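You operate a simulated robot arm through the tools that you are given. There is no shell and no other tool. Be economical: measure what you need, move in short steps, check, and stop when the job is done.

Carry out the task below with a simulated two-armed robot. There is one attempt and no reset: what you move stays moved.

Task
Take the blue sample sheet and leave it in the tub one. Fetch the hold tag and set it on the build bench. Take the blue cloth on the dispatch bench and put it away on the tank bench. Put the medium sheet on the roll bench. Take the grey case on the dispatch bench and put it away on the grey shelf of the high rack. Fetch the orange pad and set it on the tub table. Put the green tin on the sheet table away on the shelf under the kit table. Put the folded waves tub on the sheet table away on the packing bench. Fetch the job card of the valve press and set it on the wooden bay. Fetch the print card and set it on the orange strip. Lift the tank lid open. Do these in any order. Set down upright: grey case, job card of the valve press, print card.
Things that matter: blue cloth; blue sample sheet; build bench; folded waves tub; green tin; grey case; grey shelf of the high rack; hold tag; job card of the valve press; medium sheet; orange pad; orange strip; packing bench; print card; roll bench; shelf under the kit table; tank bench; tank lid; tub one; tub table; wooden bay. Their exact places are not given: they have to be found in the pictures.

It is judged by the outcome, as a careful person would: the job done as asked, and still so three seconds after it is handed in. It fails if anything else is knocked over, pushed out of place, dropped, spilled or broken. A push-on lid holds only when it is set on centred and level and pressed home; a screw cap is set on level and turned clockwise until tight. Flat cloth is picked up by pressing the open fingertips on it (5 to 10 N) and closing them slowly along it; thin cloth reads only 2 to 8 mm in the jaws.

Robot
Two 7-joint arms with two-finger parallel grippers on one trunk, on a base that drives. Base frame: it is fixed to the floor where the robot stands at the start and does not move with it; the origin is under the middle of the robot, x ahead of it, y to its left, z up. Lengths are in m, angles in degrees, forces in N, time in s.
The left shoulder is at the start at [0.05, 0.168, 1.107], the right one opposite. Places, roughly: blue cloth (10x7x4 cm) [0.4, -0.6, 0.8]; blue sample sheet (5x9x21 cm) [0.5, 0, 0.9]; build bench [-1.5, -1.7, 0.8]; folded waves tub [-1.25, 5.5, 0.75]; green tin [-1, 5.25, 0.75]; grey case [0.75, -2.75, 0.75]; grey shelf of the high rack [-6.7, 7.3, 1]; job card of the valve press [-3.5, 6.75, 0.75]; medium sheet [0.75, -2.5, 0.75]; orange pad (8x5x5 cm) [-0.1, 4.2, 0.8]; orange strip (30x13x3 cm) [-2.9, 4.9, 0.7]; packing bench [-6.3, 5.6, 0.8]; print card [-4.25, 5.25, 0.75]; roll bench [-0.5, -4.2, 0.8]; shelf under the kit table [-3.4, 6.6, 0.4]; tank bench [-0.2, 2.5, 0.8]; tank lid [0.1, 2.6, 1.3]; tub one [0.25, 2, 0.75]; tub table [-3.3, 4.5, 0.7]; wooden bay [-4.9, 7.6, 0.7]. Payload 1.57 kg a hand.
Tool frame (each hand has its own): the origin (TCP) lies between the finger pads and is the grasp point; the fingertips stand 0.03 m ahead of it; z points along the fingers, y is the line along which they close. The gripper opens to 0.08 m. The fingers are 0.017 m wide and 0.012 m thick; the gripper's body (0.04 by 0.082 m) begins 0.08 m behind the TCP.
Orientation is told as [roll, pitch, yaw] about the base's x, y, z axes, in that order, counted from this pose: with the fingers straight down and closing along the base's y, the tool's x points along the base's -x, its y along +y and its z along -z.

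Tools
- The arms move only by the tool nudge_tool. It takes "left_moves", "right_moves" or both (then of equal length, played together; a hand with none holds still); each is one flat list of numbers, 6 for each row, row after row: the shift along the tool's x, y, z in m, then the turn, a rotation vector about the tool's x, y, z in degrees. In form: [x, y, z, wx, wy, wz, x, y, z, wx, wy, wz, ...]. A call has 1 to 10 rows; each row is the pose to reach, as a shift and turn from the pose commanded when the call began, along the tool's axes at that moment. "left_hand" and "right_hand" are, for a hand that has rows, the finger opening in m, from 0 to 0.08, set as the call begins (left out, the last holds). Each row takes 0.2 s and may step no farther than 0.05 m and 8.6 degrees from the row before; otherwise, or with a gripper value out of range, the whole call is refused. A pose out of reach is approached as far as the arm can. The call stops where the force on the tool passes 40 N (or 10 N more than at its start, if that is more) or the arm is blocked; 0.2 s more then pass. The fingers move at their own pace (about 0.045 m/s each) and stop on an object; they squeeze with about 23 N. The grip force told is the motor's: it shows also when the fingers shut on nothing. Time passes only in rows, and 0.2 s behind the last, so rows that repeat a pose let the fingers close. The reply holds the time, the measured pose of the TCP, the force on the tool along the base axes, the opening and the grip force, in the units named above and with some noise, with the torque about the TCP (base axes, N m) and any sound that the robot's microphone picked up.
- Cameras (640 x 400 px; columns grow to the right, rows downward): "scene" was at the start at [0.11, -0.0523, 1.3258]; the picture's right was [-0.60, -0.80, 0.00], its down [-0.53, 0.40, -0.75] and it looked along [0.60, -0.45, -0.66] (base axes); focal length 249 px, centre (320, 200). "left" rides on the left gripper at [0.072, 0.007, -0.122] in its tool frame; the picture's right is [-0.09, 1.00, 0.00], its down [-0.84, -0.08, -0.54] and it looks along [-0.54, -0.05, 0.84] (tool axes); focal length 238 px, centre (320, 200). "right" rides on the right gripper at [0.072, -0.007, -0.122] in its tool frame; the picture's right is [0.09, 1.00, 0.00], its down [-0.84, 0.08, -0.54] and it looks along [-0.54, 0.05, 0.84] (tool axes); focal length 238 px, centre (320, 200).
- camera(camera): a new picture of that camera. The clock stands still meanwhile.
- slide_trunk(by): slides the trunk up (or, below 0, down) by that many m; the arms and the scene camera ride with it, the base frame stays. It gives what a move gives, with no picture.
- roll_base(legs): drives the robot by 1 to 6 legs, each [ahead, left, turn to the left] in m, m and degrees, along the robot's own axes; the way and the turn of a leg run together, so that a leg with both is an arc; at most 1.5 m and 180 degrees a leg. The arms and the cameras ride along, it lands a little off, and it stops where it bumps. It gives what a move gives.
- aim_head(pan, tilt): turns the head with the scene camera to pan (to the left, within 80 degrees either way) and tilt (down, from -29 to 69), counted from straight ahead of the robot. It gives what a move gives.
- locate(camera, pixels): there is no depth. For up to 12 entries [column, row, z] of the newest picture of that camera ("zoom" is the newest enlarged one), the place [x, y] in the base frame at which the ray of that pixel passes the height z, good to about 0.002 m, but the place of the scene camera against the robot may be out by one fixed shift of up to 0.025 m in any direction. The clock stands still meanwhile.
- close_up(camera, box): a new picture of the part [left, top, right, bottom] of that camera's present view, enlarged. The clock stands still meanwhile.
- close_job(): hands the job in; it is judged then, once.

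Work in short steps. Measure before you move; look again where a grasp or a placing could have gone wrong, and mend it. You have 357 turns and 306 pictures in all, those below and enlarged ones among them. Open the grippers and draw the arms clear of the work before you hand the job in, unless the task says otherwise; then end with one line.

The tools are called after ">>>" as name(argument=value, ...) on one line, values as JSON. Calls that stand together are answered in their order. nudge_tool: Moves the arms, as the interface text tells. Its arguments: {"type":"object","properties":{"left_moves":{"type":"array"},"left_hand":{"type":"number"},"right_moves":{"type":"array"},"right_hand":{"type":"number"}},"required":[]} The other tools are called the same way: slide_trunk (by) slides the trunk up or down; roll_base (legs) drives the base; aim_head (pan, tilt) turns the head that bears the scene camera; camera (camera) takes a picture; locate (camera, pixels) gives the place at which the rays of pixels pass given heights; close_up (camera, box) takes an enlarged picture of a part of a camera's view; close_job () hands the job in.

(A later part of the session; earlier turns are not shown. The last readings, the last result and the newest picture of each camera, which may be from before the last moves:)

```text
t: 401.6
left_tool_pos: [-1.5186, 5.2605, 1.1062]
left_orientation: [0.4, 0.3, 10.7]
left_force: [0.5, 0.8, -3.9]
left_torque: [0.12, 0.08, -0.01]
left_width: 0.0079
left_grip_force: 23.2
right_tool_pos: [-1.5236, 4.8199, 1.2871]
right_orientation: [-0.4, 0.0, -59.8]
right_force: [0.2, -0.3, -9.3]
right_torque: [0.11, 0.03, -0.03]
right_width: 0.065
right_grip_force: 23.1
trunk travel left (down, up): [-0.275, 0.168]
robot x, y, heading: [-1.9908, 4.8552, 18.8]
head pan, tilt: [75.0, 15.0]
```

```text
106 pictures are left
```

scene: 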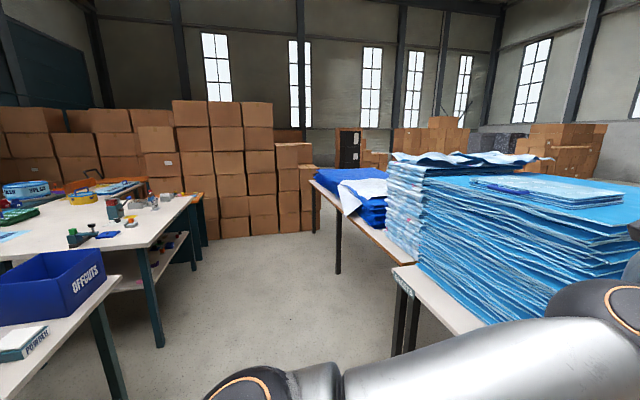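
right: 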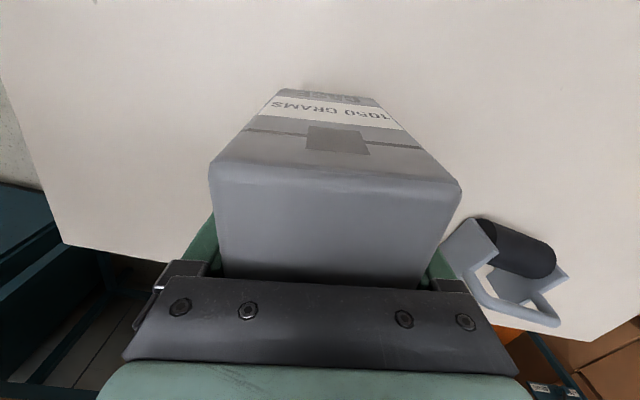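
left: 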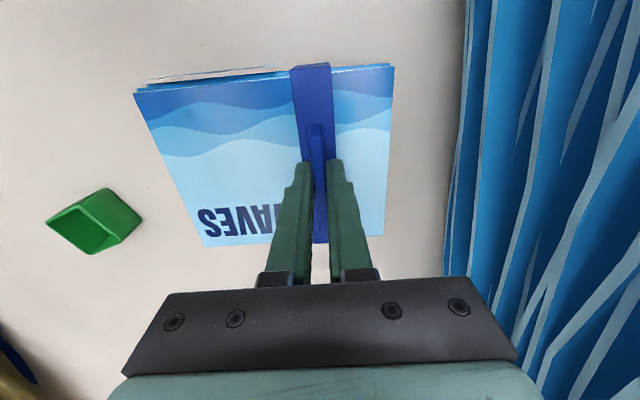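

Turn left to face up the aisle and advance to see the way west.

>>> roll_base(legs=[[-0.05, 0, 90], [1.0, 0, 0]])

>>> aim_head(pan=50, tilt=15)

>>> camera(camera="scene")

```text
t: 410.6
left_tool_pos: [-2.7631, 6.2162, 1.1056]
left_orientation: [0.4, 0.4, 101.8]
left_force: [-0.6, 0.3, -4.9]
left_torque: [-0.05, 0.09, 0.04]
left_width: 0.0078
left_grip_force: 23.4
right_tool_pos: [-2.3252, 6.2184, 1.2871]
right_orientation: [-0.5, 0.1, 31.2]
right_force: [-0.1, -0.4, -11.1]
right_torque: [-0.07, 0.09, -0.04]
right_width: 0.0647
right_grip_force: 23.1
trunk travel left (down, up): [-0.275, 0.168]
robot x, y, heading: [-2.3473, 5.7487, 109.8]
head pan, tilt: [75.0, 15.0]
```

```text
t: 411.5
left_tool_pos: [-2.7642, 6.2149, 1.105]
left_orientation: [0.5, 0.5, 101.7]
left_force: [-0.6, -0.5, -4.1]
left_torque: [-0.05, 0.12, 0.02]
left_width: 0.0077
left_grip_force: 22.9
right_tool_pos: [-2.3245, 6.2183, 1.2872]
right_orientation: [-0.4, -0.1, 31.1]
right_force: [-0.1, 0.1, -10.3]
right_torque: [-0.07, 0.1, -0.01]
right_width: 0.0651
right_grip_force: 22.9
trunk travel left (down, up): [-0.275, 0.168]
robot x, y, heading: [-2.3475, 5.7481, 109.7]
head pan, tilt: [50.0, 15.0]
```

```text
105 pictures are left
```

scene: 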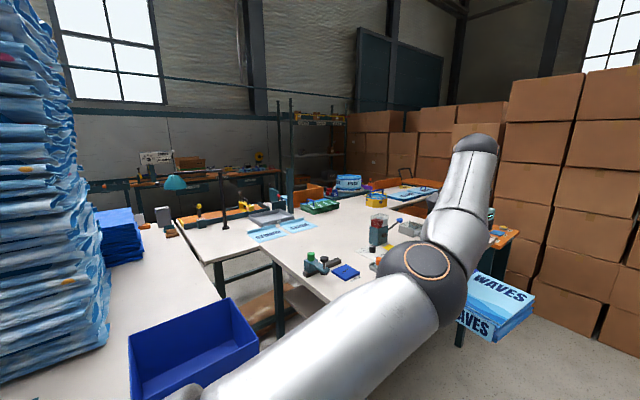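

>>> aim_head(pan=5, tilt=20)

>>> camera(camera="scene")

```text
t: 412.7
left_tool_pos: [-2.7645, 6.2152, 1.1052]
left_orientation: [0.4, 0.4, 101.7]
left_force: [0.6, 0.2, -4.8]
left_torque: [-0.05, 0.09, 0.0]
left_width: 0.0076
left_grip_force: 22.9
right_tool_pos: [-2.3258, 6.2177, 1.2858]
right_orientation: [-0.4, 0.0, 31.3]
right_force: [0.7, -0.4, -11.2]
right_torque: [-0.08, 0.08, 0.03]
right_width: 0.0649
right_grip_force: 22.9
trunk travel left (down, up): [-0.275, 0.168]
robot x, y, heading: [-2.3475, 5.745, 109.8]
head pan, tilt: [5.0, 20.0]
```

```text
104 pictures are left
```

scene: 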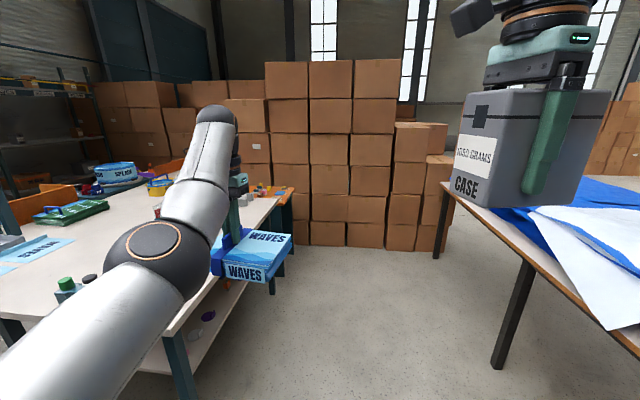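

Check the passage at the north: locate kit-table end and the box wall.

>>> locate(camera="scene", pixels=[[305, 243, 0.0], [400, 250, 0.0], [272, 290, 0.0], [295, 192, 0.78], [185, 395, 0.0], [440, 258, 0.0]])

>>> aim_head(pan=28, tilt=10)

>>> close_up(camera="scene", box=[120, 100, 520, 330])

```text
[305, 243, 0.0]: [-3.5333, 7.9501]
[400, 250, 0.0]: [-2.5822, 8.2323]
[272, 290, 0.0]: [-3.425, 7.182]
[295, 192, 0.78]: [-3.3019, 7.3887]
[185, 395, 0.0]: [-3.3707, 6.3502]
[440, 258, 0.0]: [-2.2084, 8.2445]
```

```text
t: 413.5
left_tool_pos: [-2.7641, 6.2154, 1.1048]
left_orientation: [0.4, 0.4, 101.8]
left_force: [0.5, -1.1, -5.0]
left_torque: [-0.04, 0.13, 0.01]
left_width: 0.0078
left_grip_force: 22.6
right_tool_pos: [-2.3245, 6.2174, 1.2864]
right_orientation: [-0.4, 0.0, 31.2]
right_force: [0.1, 1.1, -11.0]
right_torque: [-0.06, 0.09, -0.02]
right_width: 0.0653
right_grip_force: 23.5
trunk travel left (down, up): [-0.275, 0.168]
robot x, y, heading: [-2.345, 5.7476, 109.8]
head pan, tilt: [28.0, 10.0]
```

```text
1.60 times, centred on (320, 215) of scene
```

zoom: 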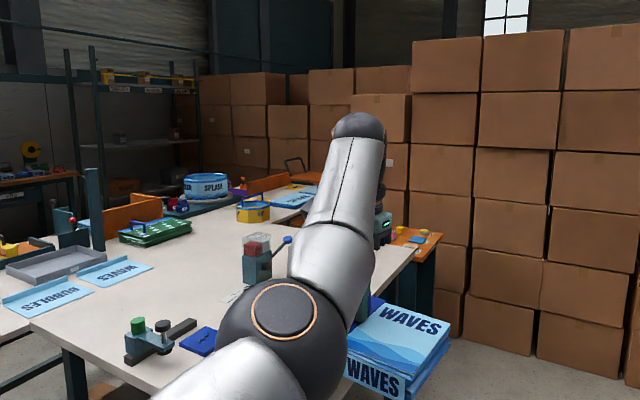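

The north end is blocked by the box wall, so the west side must be reached around the south. Drive back down the aisle.

>>> roll_base(legs=[[0, 0, -180], [1.45, 0, 0], [1.45, 0, 0], [0, 0, 3.5], [1.1, 0, 0]])

>>> roll_base(legs=[[0, 0, -13.3], [1.3, 0, 0], [0, 0, -39], [1.0, 0, 0], [0, 0, -58]])

>>> aim_head(pan=-15, tilt=15)

>>> camera(camera="scene")

```text
t: 440.4
left_tool_pos: [-0.6913, 1.5185, 1.1052]
left_orientation: [0.4, 0.4, -76.1]
left_force: [0.2, 1.1, -4.3]
left_torque: [0.05, -0.11, 0.04]
left_width: 0.0077
left_grip_force: 22.6
right_tool_pos: [-1.1309, 1.4986, 1.2867]
right_orientation: [-0.4, 0.0, -146.4]
right_force: [0.4, -0.7, -11.7]
right_torque: [0.08, -0.08, 0.01]
right_width: 0.065
right_grip_force: 23.5
trunk travel left (down, up): [-0.275, 0.168]
robot x, y, heading: [-1.1271, 1.9715, -68.1]
head pan, tilt: [28.0, 10.0]
```

```text
t: 456.8
left_tool_pos: [-2.1177, -0.3198, 1.1049]
left_orientation: [0.3, 0.4, 169.0]
left_force: [0.0, 0.8, -3.7]
left_torque: [-0.11, -0.03, -0.01]
left_width: 0.0079
left_grip_force: 23.7
right_tool_pos: [-1.9512, 0.0868, 1.2875]
right_orientation: [-0.4, 0.0, 98.6]
right_force: [-0.2, 0.9, -10.6]
right_torque: [-0.12, 0.0, 0.02]
right_width: 0.0651
right_grip_force: 22.7
trunk travel left (down, up): [-0.275, 0.168]
robot x, y, heading: [-1.5269, -0.1177, 177.0]
head pan, tilt: [28.0, 10.0]
```

```text
t: 457.9
left_tool_pos: [-2.1181, -0.3177, 1.1047]
left_orientation: [0.3, 0.4, 169.0]
left_force: [0.1, 0.0, -4.5]
left_torque: [-0.12, 0.03, 0.0]
left_width: 0.0078
left_grip_force: 23.1
right_tool_pos: [-1.9517, 0.0864, 1.2862]
right_orientation: [-0.4, 0.0, 98.5]
right_force: [-0.4, -1.1, -9.6]
right_torque: [-0.12, -0.05, 0.02]
right_width: 0.0649
right_grip_force: 23.0
trunk travel left (down, up): [-0.275, 0.168]
robot x, y, heading: [-1.5245, -0.116, 177.0]
head pan, tilt: [-15.0, 15.0]
```

```text
102 pictures are left
```

scene: 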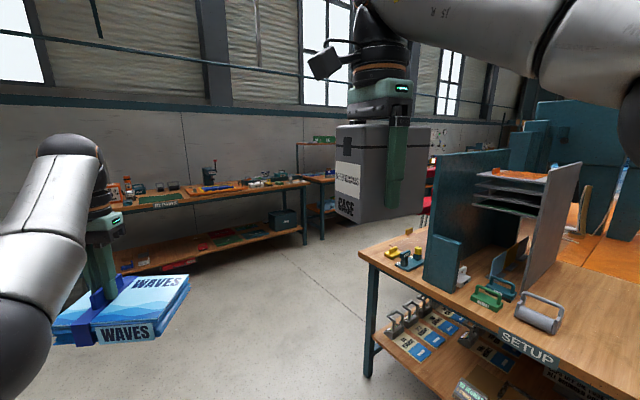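

Locate the setup bench's west leg (370,373) and wall bench leg (305,243).

>>> locate(camera="scene", pixels=[[370, 373, 0.0], [305, 243, 0.0], [322, 238, 0.0], [425, 215, 0.0], [365, 250, 0.78], [300, 185, 0.78], [120, 290, 0.0]])

>>> aim_head(pan=-50, tilt=12)

>>> camera(camera="scene")

```text
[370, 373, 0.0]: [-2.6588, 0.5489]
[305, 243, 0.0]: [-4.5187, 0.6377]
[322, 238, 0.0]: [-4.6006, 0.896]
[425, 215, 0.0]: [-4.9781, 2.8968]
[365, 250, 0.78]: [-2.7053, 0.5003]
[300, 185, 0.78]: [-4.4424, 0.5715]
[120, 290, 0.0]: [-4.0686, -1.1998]
```

```text
t: 458.9
left_tool_pos: [-2.1171, -0.32, 1.106]
left_orientation: [0.4, 0.4, 169.0]
left_force: [0.7, -0.3, -4.2]
left_torque: [-0.17, 0.01, 0.0]
left_width: 0.0077
left_grip_force: 23.6
right_tool_pos: [-1.9518, 0.0867, 1.286]
right_orientation: [-0.4, 0.0, 98.5]
right_force: [-0.2, 0.4, -10.1]
right_torque: [-0.1, -0.01, -0.04]
right_width: 0.065
right_grip_force: 22.7
trunk travel left (down, up): [-0.275, 0.168]
robot x, y, heading: [-1.5237, -0.1147, 177.2]
head pan, tilt: [-50.0, 12.0]
```

```text
101 pictures are left
```

scene: 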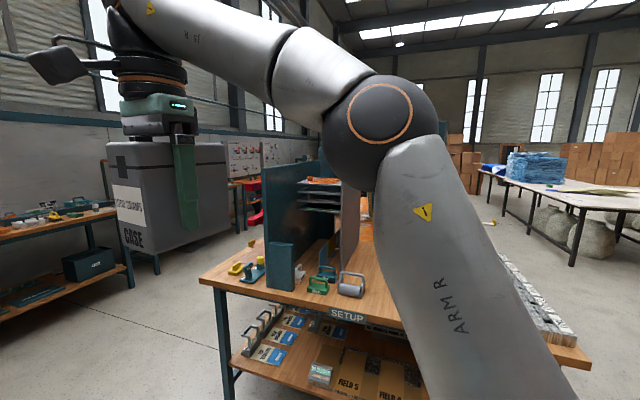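

West corridor is clear: go 1.9 m west, turn north (107°) and drive 2.6 m.

>>> roll_base(legs=[[1.45, 0, 0], [0.4, 0, 0], [0, 0, -70], [1.3, 0, 0], [1.2, 0, 0]])

>>> aim_head(pan=0, tilt=15)

>>> camera(camera="scene")

```text
t: 480.0
left_tool_pos: [-4.394, 2.0651, 1.1026]
left_orientation: [0.5, 0.8, 101.6]
left_force: [-0.7, 0.7, -5.6]
left_torque: [-0.08, 0.13, 0.01]
left_width: 0.0077
left_grip_force: 23.1
right_tool_pos: [-3.955, 2.0674, 1.2842]
right_orientation: [-0.9, 0.1, 31.0]
right_force: [0.0, 2.1, -11.5]
right_torque: [-0.14, 0.07, -0.01]
right_width: 0.0649
right_grip_force: 22.9
trunk travel left (down, up): [-0.275, 0.168]
robot x, y, heading: [-3.979, 1.5956, 109.7]
head pan, tilt: [-50.0, 12.0]
stopped in leg 5: the robot was blocked; the commanded pose is now the measured one
```

```text
t: 481.2
left_tool_pos: [-4.3937, 2.0607, 1.1058]
left_orientation: [0.3, 0.4, 101.5]
left_force: [0.8, -0.1, -3.8]
left_torque: [-0.04, 0.15, 0.01]
left_width: 0.0077
left_grip_force: 23.0
right_tool_pos: [-3.9548, 2.0628, 1.2883]
right_orientation: [-0.3, 0.0, 31.2]
right_force: [-0.4, 0.0, -10.3]
right_torque: [-0.06, 0.08, -0.01]
right_width: 0.0648
right_grip_force: 23.0
trunk travel left (down, up): [-0.275, 0.168]
robot x, y, heading: [-3.979, 1.5939, 109.4]
head pan, tilt: [0.0, 15.0]
```

```text
100 pictures are left
```

scene: 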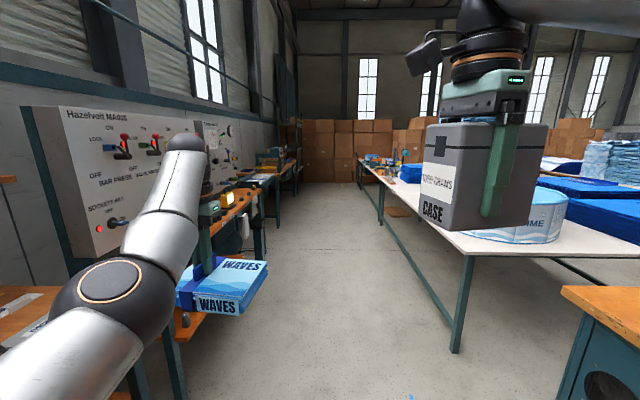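

Blocked by something near the base; look down.

>>> aim_head(pan=40, tilt=60)

>>> camera(camera="scene")

>>> aim_head(pan=-40, tilt=55)

>>> camera(camera="scene")

```text
t: 482.3
left_tool_pos: [-4.3931, 2.0607, 1.1055]
left_orientation: [0.3, 0.4, 101.6]
left_force: [0.8, 0.5, -4.5]
left_torque: [-0.03, 0.12, 0.02]
left_width: 0.0077
left_grip_force: 23.0
right_tool_pos: [-3.9534, 2.062, 1.2879]
right_orientation: [-0.4, 0.0, 31.1]
right_force: [-0.1, -0.3, -11.1]
right_torque: [-0.02, 0.12, 0.01]
right_width: 0.065
right_grip_force: 23.3
trunk travel left (down, up): [-0.275, 0.168]
robot x, y, heading: [-3.9767, 1.5911, 109.5]
head pan, tilt: [40.0, 60.0]
```

```text
99 pictures are left
```

scene: 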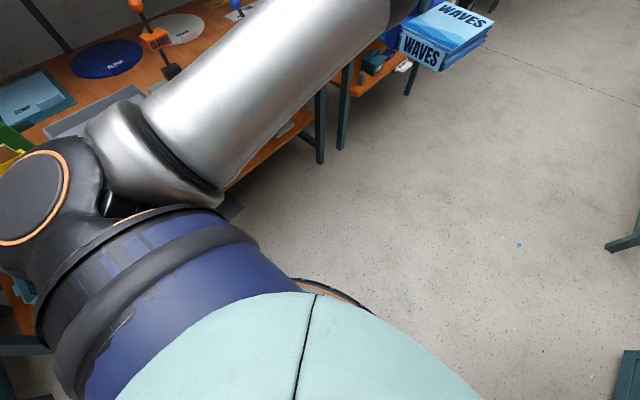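

```text
t: 483.8
left_tool_pos: [-4.3935, 2.0618, 1.1057]
left_orientation: [0.4, 0.3, 101.7]
left_force: [0.1, -0.7, -5.3]
left_torque: [-0.04, 0.06, -0.01]
left_width: 0.0079
left_grip_force: 23.3
right_tool_pos: [-3.953, 2.0614, 1.2879]
right_orientation: [-0.5, 0.0, 31.2]
right_force: [-0.7, -0.7, -11.0]
right_torque: [-0.06, 0.12, -0.01]
right_width: 0.065
right_grip_force: 23.3
trunk travel left (down, up): [-0.275, 0.168]
robot x, y, heading: [-3.9782, 1.5875, 109.4]
head pan, tilt: [-40.0, 55.0]
```

```text
98 pictures are left
```

scene: 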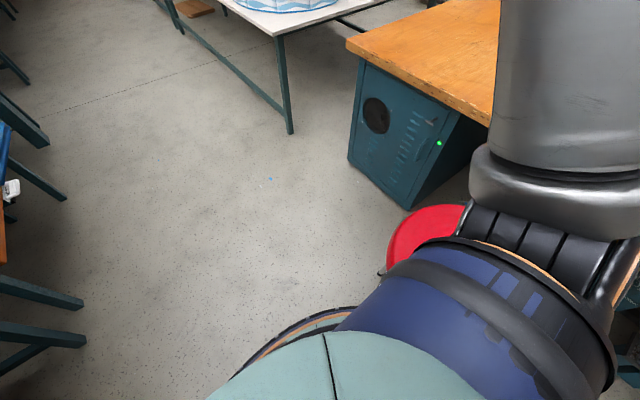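

A red stool on the right front blocks. Back 10 cm, strafe left 18 cm, and go on.

>>> roll_base(legs=[[-0.1, 0, 0], [0, 0.2, 0], [0.4, 0, 0]])

>>> camera(camera="scene")

```text
t: 488.3
left_tool_pos: [-4.6837, 2.2725, 1.1057]
left_orientation: [0.3, 0.4, 101.5]
left_force: [-1.0, 1.1, -5.2]
left_torque: [-0.04, 0.09, 0.0]
left_width: 0.0076
left_grip_force: 22.7
right_tool_pos: [-4.2439, 2.2745, 1.2873]
right_orientation: [-0.4, -0.1, 31.1]
right_force: [-0.3, 0.7, -11.1]
right_torque: [-0.08, 0.09, 0.01]
right_width: 0.0651
right_grip_force: 22.6
trunk travel left (down, up): [-0.275, 0.168]
robot x, y, heading: [-4.2701, 1.8027, 109.6]
head pan, tilt: [-40.0, 55.0]
```

```text
97 pictures are left
```

scene: 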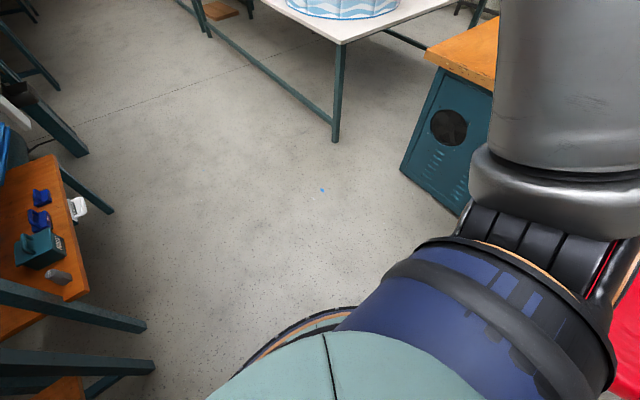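

Passed. Turn right 15°, go 1.4 m, then realign to 107° and look.

>>> roll_base(legs=[[0, 0, -15], [1.4, 0, 0], [0, 0, 13]])

>>> aim_head(pan=0, tilt=18)

>>> camera(camera="scene")

```text
t: 496.9
left_tool_pos: [-4.7948, 3.6728, 1.1062]
left_orientation: [0.4, 0.3, 100.6]
left_force: [-0.5, 0.0, -4.4]
left_torque: [0.0, 0.1, 0.0]
left_width: 0.008
left_grip_force: 23.1
right_tool_pos: [-4.3563, 3.6648, 1.2878]
right_orientation: [-0.4, 0.0, 30.2]
right_force: [-0.9, -0.3, -10.0]
right_torque: [-0.08, 0.14, -0.01]
right_width: 0.0648
right_grip_force: 23.1
trunk travel left (down, up): [-0.275, 0.168]
robot x, y, heading: [-4.3874, 3.1967, 108.5]
head pan, tilt: [-40.0, 55.0]
```

```text
t: 498.0
left_tool_pos: [-4.7942, 3.6728, 1.1067]
left_orientation: [0.3, 0.4, 100.6]
left_force: [-0.3, 0.0, -4.6]
left_torque: [-0.05, 0.1, 0.02]
left_width: 0.0074
left_grip_force: 23.5
right_tool_pos: [-4.3555, 3.6659, 1.2877]
right_orientation: [-0.4, 0.0, 30.1]
right_force: [0.2, -0.1, -10.4]
right_torque: [-0.04, 0.09, 0.02]
right_width: 0.0651
right_grip_force: 22.8
trunk travel left (down, up): [-0.275, 0.168]
robot x, y, heading: [-4.3852, 3.1971, 108.4]
head pan, tilt: [0.0, 18.0]
```

```text
96 pictures are left
```

scene: 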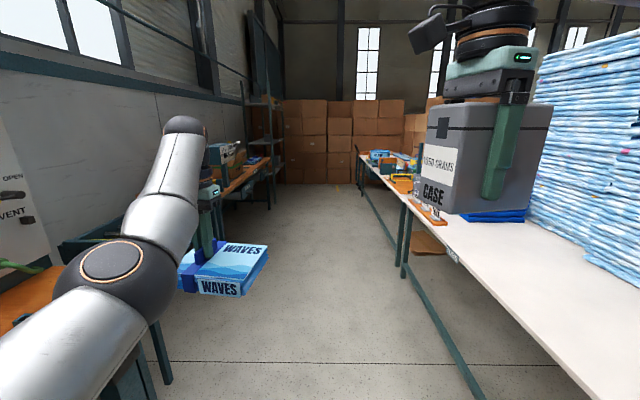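

Corridor clear. Advance 1.4 m and look left.

>>> roll_base(legs=[[1.4, 0, 0]])

>>> aim_head(pan=25, tilt=18)

>>> camera(camera="scene")

>>> aim_head(pan=-45, tilt=25)

>>> camera(camera="scene")

```text
t: 505.0
left_tool_pos: [-5.2472, 5.0015, 1.105]
left_orientation: [0.4, 0.4, 100.8]
left_force: [0.4, 0.5, -3.3]
left_torque: [-0.08, 0.08, -0.03]
left_width: 0.0079
left_grip_force: 23.5
right_tool_pos: [-4.8075, 4.9981, 1.2881]
right_orientation: [-0.4, 0.0, 30.4]
right_force: [0.2, -0.8, -10.0]
right_torque: [-0.1, 0.1, 0.02]
right_width: 0.0649
right_grip_force: 23.4
trunk travel left (down, up): [-0.275, 0.168]
robot x, y, heading: [-4.8381, 4.5315, 109.0]
head pan, tilt: [0.0, 18.0]
```

```text
t: 505.9
left_tool_pos: [-5.2475, 5.0017, 1.1062]
left_orientation: [0.4, 0.4, 100.8]
left_force: [-0.1, 0.3, -4.3]
left_torque: [-0.07, 0.11, -0.03]
left_width: 0.0077
left_grip_force: 22.6
right_tool_pos: [-4.8079, 4.9962, 1.2872]
right_orientation: [-0.6, 0.1, 30.4]
right_force: [-0.5, 0.1, -10.1]
right_torque: [-0.04, 0.11, 0.02]
right_width: 0.0652
right_grip_force: 23.2
trunk travel left (down, up): [-0.275, 0.168]
robot x, y, heading: [-4.8412, 4.5301, 108.5]
head pan, tilt: [25.0, 18.0]
```

```text
95 pictures are left
```

scene: 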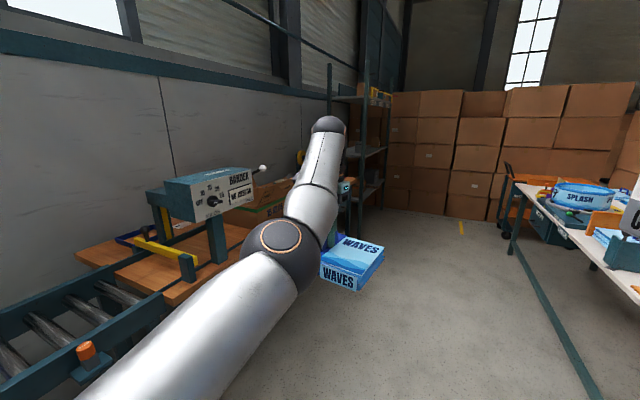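

```text
t: 507.3
left_tool_pos: [-5.2472, 5.0028, 1.1052]
left_orientation: [0.4, 0.4, 100.8]
left_force: [0.1, -0.4, -4.0]
left_torque: [-0.09, 0.13, 0.01]
left_width: 0.0077
left_grip_force: 23.0
right_tool_pos: [-4.8081, 4.9968, 1.2877]
right_orientation: [-0.4, 0.0, 30.4]
right_force: [0.7, 0.2, -10.3]
right_torque: [-0.04, 0.09, -0.01]
right_width: 0.0648
right_grip_force: 23.2
trunk travel left (down, up): [-0.275, 0.168]
robot x, y, heading: [-4.8418, 4.5275, 108.8]
head pan, tilt: [-45.0, 25.0]
```

```text
94 pictures are left
```

scene: 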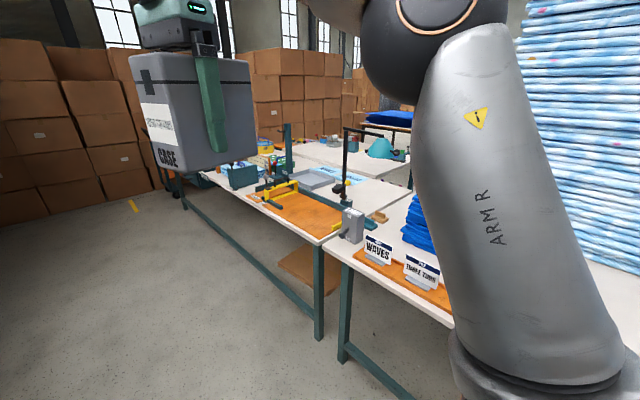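

Locate the packing bench area and zoom its surface; also zoom the cards.

>>> close_up(camera="scene", box=[330, 190, 460, 310])

>>> locate(camera="scene", pixels=[[378, 262, 0.76], [420, 282, 0.76], [330, 245, 0.76], [460, 318, 0.74], [320, 340, 0.0]])

>>> aim_head(pan=55, tilt=28)

>>> camera(camera="scene")

```text
3.33 times, centred on (395, 250) of scene
```

zoom: 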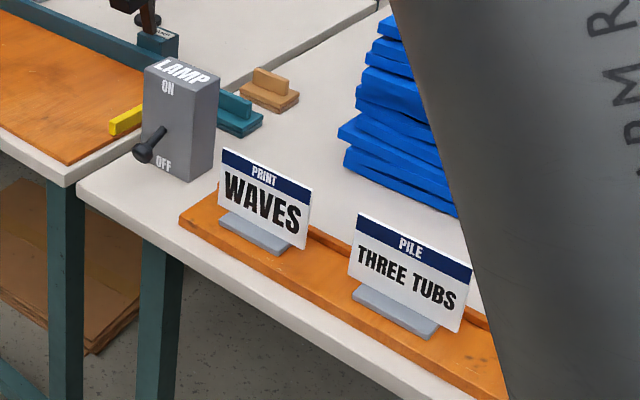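

```text
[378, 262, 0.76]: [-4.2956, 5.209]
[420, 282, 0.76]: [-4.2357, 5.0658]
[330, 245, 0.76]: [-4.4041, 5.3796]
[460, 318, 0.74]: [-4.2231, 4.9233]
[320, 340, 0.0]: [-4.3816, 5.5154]
```

```text
t: 509.1
left_tool_pos: [-5.2468, 5.0029, 1.1071]
left_orientation: [0.4, 0.4, 100.8]
left_force: [-0.7, -0.2, -4.1]
left_torque: [-0.04, 0.12, 0.02]
left_width: 0.0078
left_grip_force: 23.0
right_tool_pos: [-4.8081, 4.9977, 1.2882]
right_orientation: [-0.4, 0.0, 30.5]
right_force: [0.4, -0.2, -10.0]
right_torque: [-0.07, 0.12, 0.01]
right_width: 0.0653
right_grip_force: 23.0
trunk travel left (down, up): [-0.275, 0.168]
robot x, y, heading: [-4.8388, 4.5294, 108.8]
head pan, tilt: [55.0, 28.0]
```

```text
92 pictures are left
```

scene: 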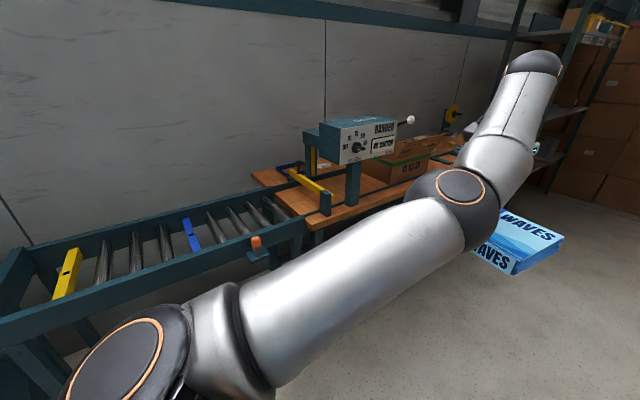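

Print card = "PRINT WAVES" at ≈(-4.30,5.21). Locate packing bench features: bander foot (352,203), bench front edge, box.

>>> locate(camera="scene", pixels=[[352, 203, 0.78], [323, 214, 0.78], [315, 225, 0.78], [250, 175, 0.78], [385, 183, 0.78], [425, 168, 0.78], [300, 240, 0.78]])

>>> close_up(camera="scene", box=[240, 90, 480, 250])

```text
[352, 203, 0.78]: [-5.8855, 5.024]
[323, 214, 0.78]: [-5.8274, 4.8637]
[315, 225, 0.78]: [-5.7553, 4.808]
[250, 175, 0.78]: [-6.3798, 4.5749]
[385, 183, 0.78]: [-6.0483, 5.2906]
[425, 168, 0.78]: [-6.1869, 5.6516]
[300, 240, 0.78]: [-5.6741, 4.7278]
```

```text
2.50 times, centred on (360, 170) of scene
```

zoom: 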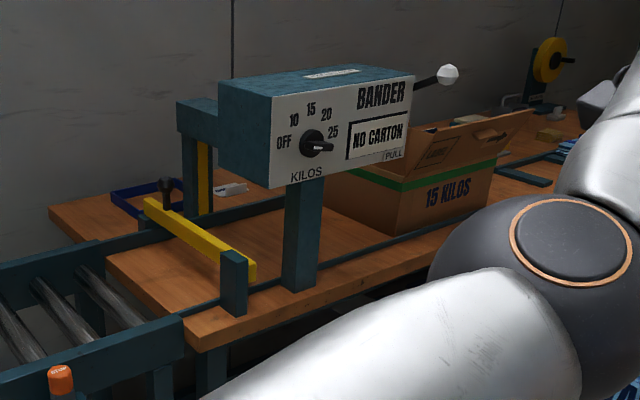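

Advance 1.2 m and turn 40° left to see the rest of the packing bench.

>>> roll_base(legs=[[1.2, -0.1, 0], [0, 0, 40]])

>>> aim_head(pan=25, tilt=25)

>>> camera(camera="scene")

>>> aim_head(pan=-15, tilt=15)

>>> camera(camera="scene")

```text
t: 517.1
left_tool_pos: [-5.7571, 5.8073, 1.1064]
left_orientation: [0.4, 0.3, 140.9]
left_force: [-0.3, -0.8, -3.3]
left_torque: [-0.11, 0.04, 0.02]
left_width: 0.0078
left_grip_force: 23.2
right_tool_pos: [-5.4178, 6.0872, 1.2886]
right_orientation: [-0.3, 0.1, 70.2]
right_force: [-0.9, -0.1, -10.5]
right_torque: [-0.1, 0.03, -0.01]
right_width: 0.0649
right_grip_force: 23.6
trunk travel left (down, up): [-0.275, 0.168]
robot x, y, heading: [-5.1394, 5.7056, 148.9]
head pan, tilt: [55.0, 28.0]
```

```text
t: 518.0
left_tool_pos: [-5.7575, 5.8076, 1.1043]
left_orientation: [0.4, 0.3, 140.8]
left_force: [0.5, -0.3, -4.4]
left_torque: [-0.13, -0.01, 0.0]
left_width: 0.0081
left_grip_force: 22.5
right_tool_pos: [-5.417, 6.086, 1.2881]
right_orientation: [-0.4, 0.0, 70.3]
right_force: [0.5, -0.2, -11.0]
right_torque: [-0.12, 0.02, -0.04]
right_width: 0.0651
right_grip_force: 23.0
trunk travel left (down, up): [-0.275, 0.168]
robot x, y, heading: [-5.138, 5.7086, 148.6]
head pan, tilt: [25.0, 25.0]
```

```text
90 pictures are left
```

scene: 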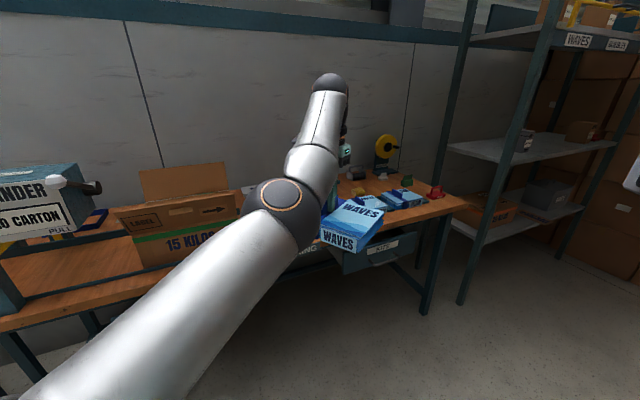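

```text
t: 519.1
left_tool_pos: [-5.7569, 5.808, 1.1052]
left_orientation: [0.3, 0.4, 140.7]
left_force: [0.2, -0.3, -4.1]
left_torque: [-0.12, 0.05, 0.01]
left_width: 0.0076
left_grip_force: 23.3
right_tool_pos: [-5.4175, 6.0866, 1.2866]
right_orientation: [-0.6, 0.0, 70.3]
right_force: [-0.5, -0.6, -10.2]
right_torque: [-0.13, 0.01, -0.01]
right_width: 0.0647
right_grip_force: 23.0
trunk travel left (down, up): [-0.275, 0.168]
robot x, y, heading: [-5.1391, 5.7124, 148.9]
head pan, tilt: [-15.0, 15.0]
```

```text
89 pictures are left
```

scene: 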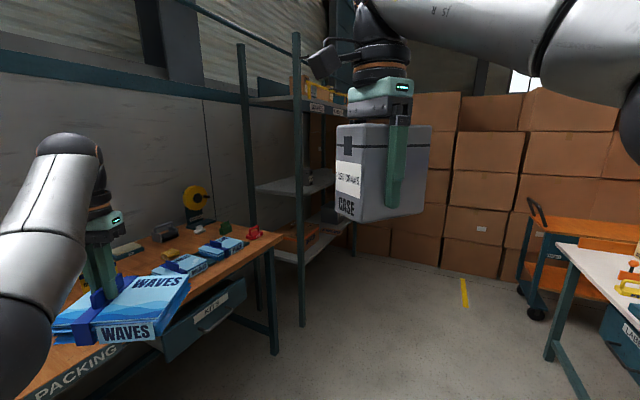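

Locate bench front edge and the objects at its right end.

>>> locate(camera="scene", pixels=[[277, 240, 0.78], [180, 300, 0.78], [60, 385, 0.78], [185, 270, 0.78], [170, 250, 0.78], [160, 225, 0.78], [300, 325, 0.0], [352, 258, 0.0], [285, 190, 1.0], [310, 192, 1.0]])

>>> close_up(camera="scene", box=[40, 170, 380, 390])

```text
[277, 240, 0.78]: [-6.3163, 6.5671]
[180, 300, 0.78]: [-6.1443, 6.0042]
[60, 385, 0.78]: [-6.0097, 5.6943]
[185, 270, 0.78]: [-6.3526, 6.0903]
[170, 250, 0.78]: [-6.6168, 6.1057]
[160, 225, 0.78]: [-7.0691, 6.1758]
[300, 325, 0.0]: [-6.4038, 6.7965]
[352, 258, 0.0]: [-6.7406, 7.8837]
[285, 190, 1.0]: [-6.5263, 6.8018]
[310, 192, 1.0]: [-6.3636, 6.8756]
```

```text
1.82 times, centred on (210, 280) of scene
```

zoom: 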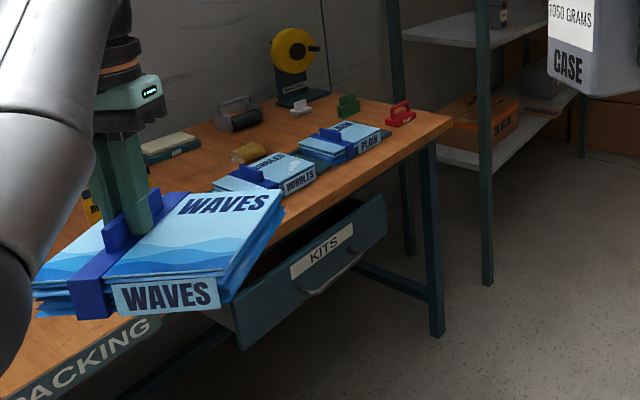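

Left of the BUBBLES pack there's free bench at ≈(-6.17,5.82). Turn to face the bench (199°), strafe right 0.62, ahead 0.33.

>>> roll_base(legs=[[0, 0, 50.5], [0, -0.62, 0], [0.33, 0, 0]])

>>> aim_head(pan=20, tilt=40)

>>> camera(camera="scene")

>>> camera(camera="left")

```text
t: 526.8
left_tool_pos: [-6.1363, 5.758, 1.1049]
left_orientation: [0.3, 0.4, -167.5]
left_force: [-0.2, 0.6, -4.7]
left_torque: [-0.07, -0.05, -0.03]
left_width: 0.0079
left_grip_force: 23.5
right_tool_pos: [-6.1447, 6.1966, 1.2862]
right_orientation: [-0.5, -0.1, 122.1]
right_force: [-1.2, -0.2, -11.2]
right_torque: [-0.09, -0.06, 0.0]
right_width: 0.0647
right_grip_force: 23.4
trunk travel left (down, up): [-0.275, 0.168]
robot x, y, heading: [-5.674, 6.1794, -159.5]
head pan, tilt: [-15.0, 15.0]
```

```text
t: 527.8
left_tool_pos: [-6.1356, 5.7565, 1.1059]
left_orientation: [0.4, 0.5, -167.6]
left_force: [0.4, 0.5, -4.2]
left_torque: [-0.09, -0.04, 0.02]
left_width: 0.0078
left_grip_force: 22.4
right_tool_pos: [-6.1438, 6.1959, 1.2879]
right_orientation: [-0.5, 0.0, 121.9]
right_force: [0.1, 0.4, -10.3]
right_torque: [-0.09, -0.06, -0.01]
right_width: 0.0651
right_grip_force: 23.5
trunk travel left (down, up): [-0.275, 0.168]
robot x, y, heading: [-5.6676, 6.1789, -159.7]
head pan, tilt: [20.0, 40.0]
```

```text
87 pictures are left
```

scene: 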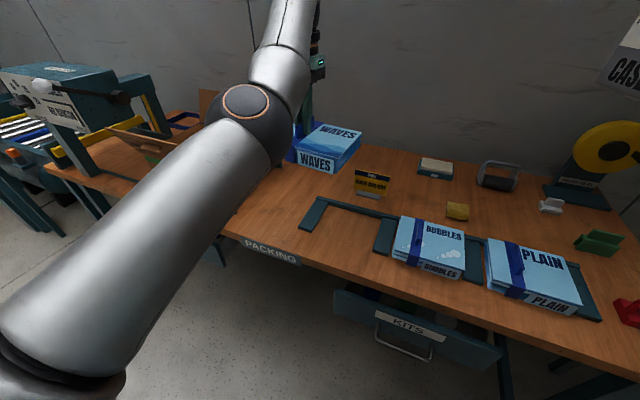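

```text
86 pictures are left
```

left: 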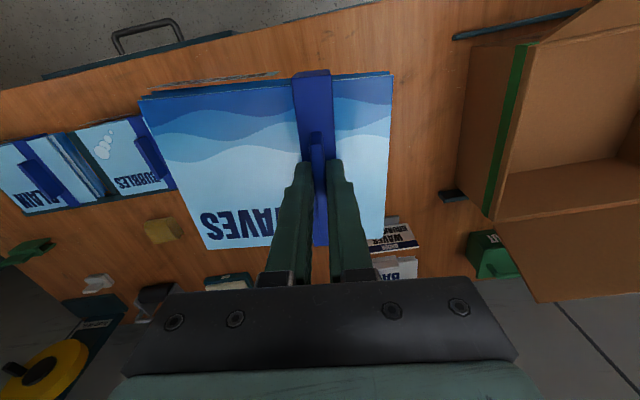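

Locate the frame's left end, the small sign, carton edge, and front edge on the bench.

>>> locate(camera="scene", pixels=[[302, 230, 0.78], [326, 198, 0.78], [358, 195, 0.78], [250, 235, 0.78], [300, 266, 0.78], [240, 205, 0.78], [140, 160, 0.78], [270, 200, 0.78]])

>>> locate(camera="left", pixels=[[495, 210, 0.78], [455, 190, 0.78], [390, 230, 0.78], [155, 165, 0.8], [330, 15, 0.78]])

```text
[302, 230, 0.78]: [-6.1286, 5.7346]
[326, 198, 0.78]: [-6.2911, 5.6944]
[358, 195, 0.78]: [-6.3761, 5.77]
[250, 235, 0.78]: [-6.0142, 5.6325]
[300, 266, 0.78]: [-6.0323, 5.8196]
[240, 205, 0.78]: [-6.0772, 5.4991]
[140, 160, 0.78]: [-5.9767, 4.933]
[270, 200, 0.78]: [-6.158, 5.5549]
```

```text
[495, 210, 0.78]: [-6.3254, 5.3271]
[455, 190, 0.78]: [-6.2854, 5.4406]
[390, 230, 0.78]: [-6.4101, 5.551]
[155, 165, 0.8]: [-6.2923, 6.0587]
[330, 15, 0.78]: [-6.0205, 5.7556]
```

The hand is over the bench frame's arm; the free patch is ~15 cm to the left: move tool y +0.158, align yaw, then descend partway.

>>> nudge_tool(left_moves=[0, 0.025, 0, 0, 0, -1.2, 0, 0.05, 0, 0, 0, -2.4, 0, 0.08, 0, 0, 0, -3.6, 0, 0.11, 0, 0, 0, -4.8, 0, 0.135, 0, 0, 0, -6, 0, 0.158, 0.02, 0, 0, -7, 0, 0.158, 0.05, 0, 0, -7, 0, 0.158, 0.08, 0, 0, -7, 0, 0.158, 0.11, 0, 0, -7])

>>> camera(camera="left")

>>> camera(camera="scene")

```text
t: 529.8
left_tool_pos: [-6.1007, 5.6044, 0.9934]
left_orientation: [0.4, 0.3, -160.6]
left_force: [-0.6, -0.8, -4.6]
left_torque: [-0.09, -0.05, 0.03]
left_width: 0.0079
left_grip_force: 23.7
left hand out of reach, approached as far as the arm can: row 3, 4, 5, 6, 7, 8
right_tool_pos: [-6.1439, 6.1963, 1.2869]
right_orientation: [-0.5, 0.0, 122.0]
right_force: [-1.1, -0.4, -11.0]
right_torque: [-0.09, -0.11, -0.01]
right_width: 0.0651
right_grip_force: 23.1
trunk travel left (down, up): [-0.275, 0.168]
robot x, y, heading: [-5.6725, 6.1777, -159.9]
head pan, tilt: [20.0, 40.0]
```

```text
85 pictures are left
```

left: 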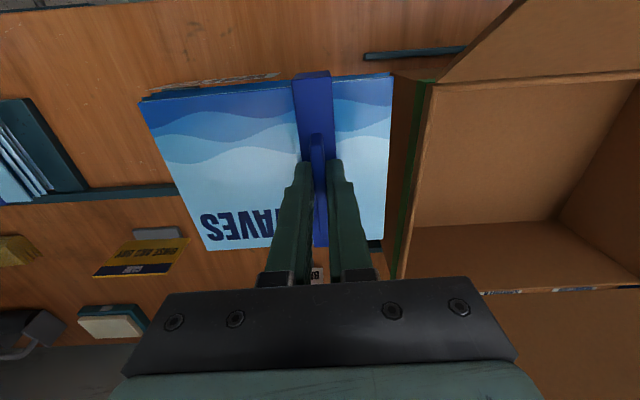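

```text
84 pictures are left
```

scene: 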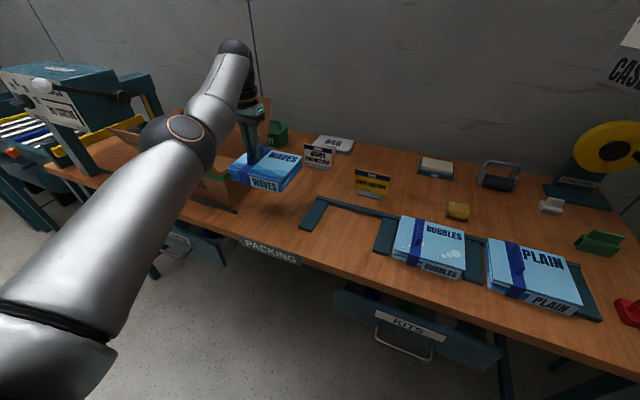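

Both sides have ~4 cm clearance. Descend to contact.

>>> nudge_tool(left_moves=[0, 0, 0.025, 0, 0, 0, 0, 0, 0.05, 0, 0, 0, 0, 0, 0.075, 0, 0, 0, 0, 0, 0.095, 0, 0, 0, 0, 0, 0.11, 0, 0, 0])

>>> camera(camera="left")

```text
t: 531.0
left_tool_pos: [-6.1007, 5.6032, 0.8856]
left_orientation: [0.3, 0.3, -160.6]
left_force: [0.2, 0.4, -4.5]
left_torque: [-0.08, -0.06, 0.02]
left_width: 0.0077
left_grip_force: 22.9
right_tool_pos: [-6.1429, 6.1971, 1.2882]
right_orientation: [-0.4, 0.0, 121.9]
right_force: [-0.3, 0.7, -11.5]
right_torque: [-0.16, -0.05, 0.03]
right_width: 0.0648
right_grip_force: 23.2
trunk travel left (down, up): [-0.275, 0.168]
robot x, y, heading: [-5.6709, 6.174, -159.5]
head pan, tilt: [20.0, 40.0]
```

```text
83 pictures are left
```

left: 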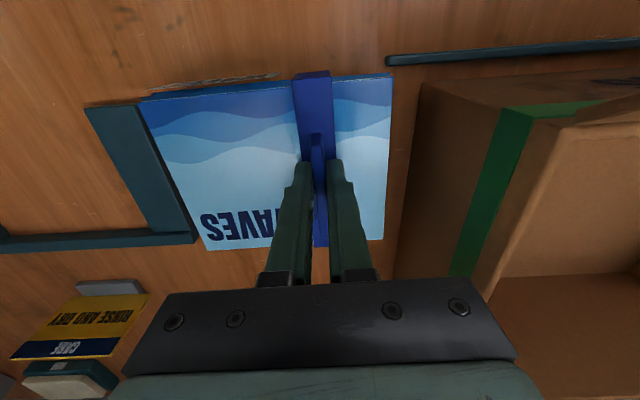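

Shift 7 mm toward the carton to balance, lower to contact.

>>> nudge_tool(left_moves=[0, 0.007, 0.008, 0, 0, 0, 0, 0.007, 0.016, 0, 0, 0, 0, 0.007, 0.024, 0, 0, 0, 0, 0.007, 0.03, 0, 0, 0, 0, 0.007, 0.036, 0, 0, 0])

>>> camera(camera="left")

```text
t: 532.0
left_tool_pos: [-6.1016, 5.5953, 0.8692]
left_orientation: [0.2, -0.7, -160.5]
left_force: [2.3, 3.4, 20.4]
left_torque: [0.93, -0.78, 0.15]
left_width: 0.0079
left_grip_force: 23.5
right_tool_pos: [-6.1421, 6.1973, 1.2859]
right_orientation: [-0.6, 0.1, 121.9]
right_force: [0.1, -0.7, -9.4]
right_torque: [-0.07, -0.11, 0.0]
right_width: 0.0651
right_grip_force: 22.8
trunk travel left (down, up): [-0.275, 0.168]
robot x, y, heading: [-5.6714, 6.1787, -159.6]
head pan, tilt: [20.0, 40.0]
stopped in row 5 (left hand): the force on the tool passed its limit (the readings are from after the stop); the commanded pose is now the measured one
```

```text
82 pictures are left
```

left: 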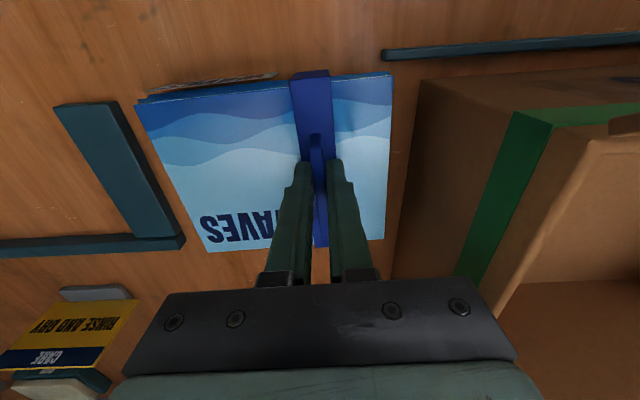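

On the bench. Open and rise.

>>> nudge_tool(left_moves=[0, 0, -0.001, 0, 0, 0, 0, 0, -0.001, 0, 0, 0, 0, 0, -0.001, 0, 0, 0], left_hand=0.04)

>>> nudge_tool(left_moves=[0, 0, -0.02, 0, 0, 0, 0, 0, -0.05, 0, 0, 0, 0, 0, -0.09, 0, 0, 0, 0, 0, -0.13, 0, 0, 0, 0, 0, -0.17, 0, 0, 0, 0, 0, -0.21, 0, 0, 0, 0, 0, -0.24, 0, 0, 0])

>>> camera(camera="left")

```text
t: 532.8
left_tool_pos: [-6.1004, 5.5947, 0.8696]
left_orientation: [0.3, -0.8, -160.3]
left_force: [1.3, -8.4, 20.6]
left_torque: [0.2, -0.04, 0.02]
left_width: 0.0318
left_grip_force: 0.0
right_tool_pos: [-6.1415, 6.198, 1.2888]
right_orientation: [-0.5, -0.1, 121.9]
right_force: [-0.5, 0.2, -10.7]
right_torque: [-0.11, -0.08, -0.02]
right_width: 0.0651
right_grip_force: 22.7
trunk travel left (down, up): [-0.275, 0.168]
robot x, y, heading: [-5.6727, 6.1806, -159.6]
head pan, tilt: [20.0, 40.0]
```

```text
t: 534.4
left_tool_pos: [-6.0815, 5.6144, 1.085]
left_orientation: [0.2, -0.4, -160.7]
left_force: [0.5, -0.3, 0.3]
left_torque: [-0.01, -0.01, 0.01]
left_width: 0.04
left_grip_force: 0.1
left hand out of reach, approached as far as the arm can: row 4, 5, 6, 7
right_tool_pos: [-6.1424, 6.1962, 1.2877]
right_orientation: [-0.4, -0.1, 122.0]
right_force: [1.0, -0.4, -10.8]
right_torque: [-0.1, -0.08, 0.0]
right_width: 0.0648
right_grip_force: 23.0
trunk travel left (down, up): [-0.275, 0.168]
robot x, y, heading: [-5.671, 6.1775, -159.8]
head pan, tilt: [20.0, 40.0]
```

```text
81 pictures are left
```

left: 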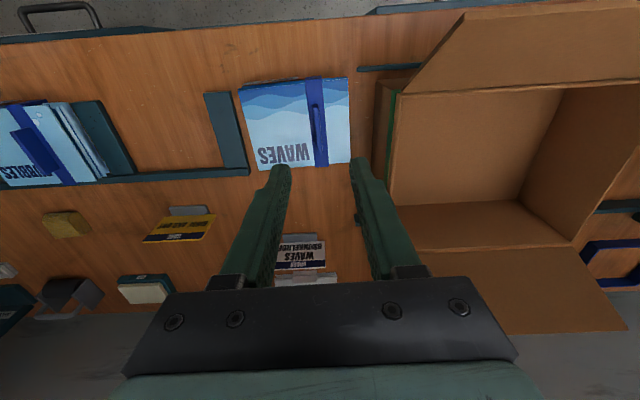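

Waves tub placed. Strafe right toward the high rack and look at its shelves.

>>> roll_base(legs=[[-0.1, -0.75, 0]])

>>> aim_head(pan=-12, tilt=12)

>>> camera(camera="scene")

```text
t: 538.4
left_tool_pos: [-6.2421, 6.3416, 1.0838]
left_orientation: [0.2, -0.4, -161.1]
left_force: [0.5, 0.4, 0.1]
left_torque: [0.0, 0.0, -0.03]
left_width: 0.0401
left_grip_force: 0.2
right_tool_pos: [-6.2993, 6.9246, 1.2876]
right_orientation: [-0.5, 0.0, 121.5]
right_force: [0.7, -0.3, -10.4]
right_torque: [-0.1, -0.06, -0.02]
right_width: 0.0648
right_grip_force: 22.6
trunk travel left (down, up): [-0.275, 0.168]
robot x, y, heading: [-5.8281, 6.8988, -160.0]
head pan, tilt: [20.0, 40.0]
```

```text
t: 539.4
left_tool_pos: [-6.2427, 6.3398, 1.0835]
left_orientation: [0.3, -0.3, -161.1]
left_force: [0.8, -0.3, 0.0]
left_torque: [-0.02, 0.01, 0.02]
left_width: 0.0399
left_grip_force: 0.0
right_tool_pos: [-6.2982, 6.9233, 1.2865]
right_orientation: [-0.5, 0.0, 121.5]
right_force: [-0.3, 0.3, -10.2]
right_torque: [-0.11, -0.09, 0.0]
right_width: 0.0648
right_grip_force: 22.9
trunk travel left (down, up): [-0.275, 0.168]
robot x, y, heading: [-5.8295, 6.9023, -160.1]
head pan, tilt: [-12.0, 12.0]
```

```text
80 pictures are left
```

scene: 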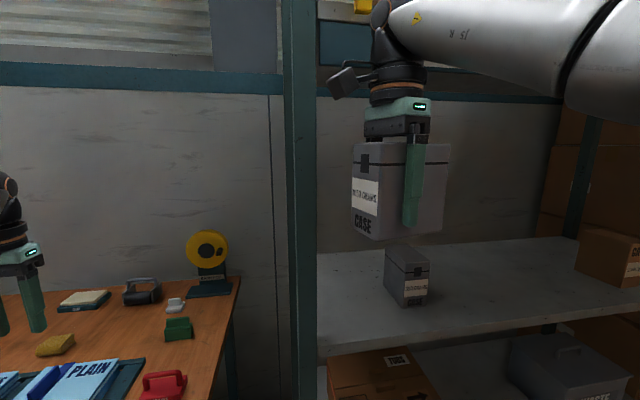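

Locate shelf points (z≈1.0): front edge (330,355), (560,318), existing case foot (412,305), carton foot (600,283), free spot (500,290).

>>> locate(camera="scene", pixels=[[330, 356, 1.0], [560, 320, 1.0], [412, 305, 1.0], [590, 280, 1.0], [500, 290, 1.0], [330, 356, 0.97], [560, 320, 0.97], [320, 257, 1.0], [540, 240, 1.0]])

>>> aim_head(pan=-35, tilt=0)

>>> camera(camera="scene")

```text
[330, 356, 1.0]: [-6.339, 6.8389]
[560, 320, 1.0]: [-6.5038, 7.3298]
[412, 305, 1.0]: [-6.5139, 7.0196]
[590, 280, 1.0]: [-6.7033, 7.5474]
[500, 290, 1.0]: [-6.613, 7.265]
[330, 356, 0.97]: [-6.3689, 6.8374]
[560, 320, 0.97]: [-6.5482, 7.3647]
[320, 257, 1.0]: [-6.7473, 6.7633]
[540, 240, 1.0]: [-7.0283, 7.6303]
```

```text
t: 540.2
left_tool_pos: [-6.2429, 6.3398, 1.0844]
left_orientation: [0.4, -0.4, -161.1]
left_force: [0.7, 0.0, 0.0]
left_torque: [-0.03, 0.02, -0.01]
left_width: 0.04
left_grip_force: 0.0
right_tool_pos: [-6.2985, 6.9241, 1.2879]
right_orientation: [-0.5, 0.0, 121.4]
right_force: [0.3, 0.5, -9.9]
right_torque: [-0.12, -0.04, 0.03]
right_width: 0.0647
right_grip_force: 23.5
trunk travel left (down, up): [-0.275, 0.168]
robot x, y, heading: [-5.8287, 6.8999, -160.2]
head pan, tilt: [-35.0, 0.0]
```

```text
79 pictures are left
```

scene: 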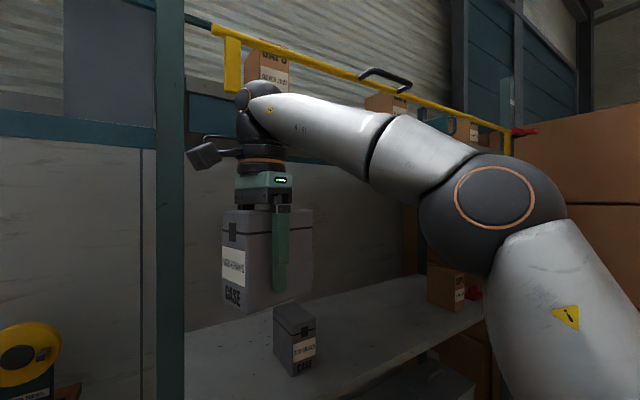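

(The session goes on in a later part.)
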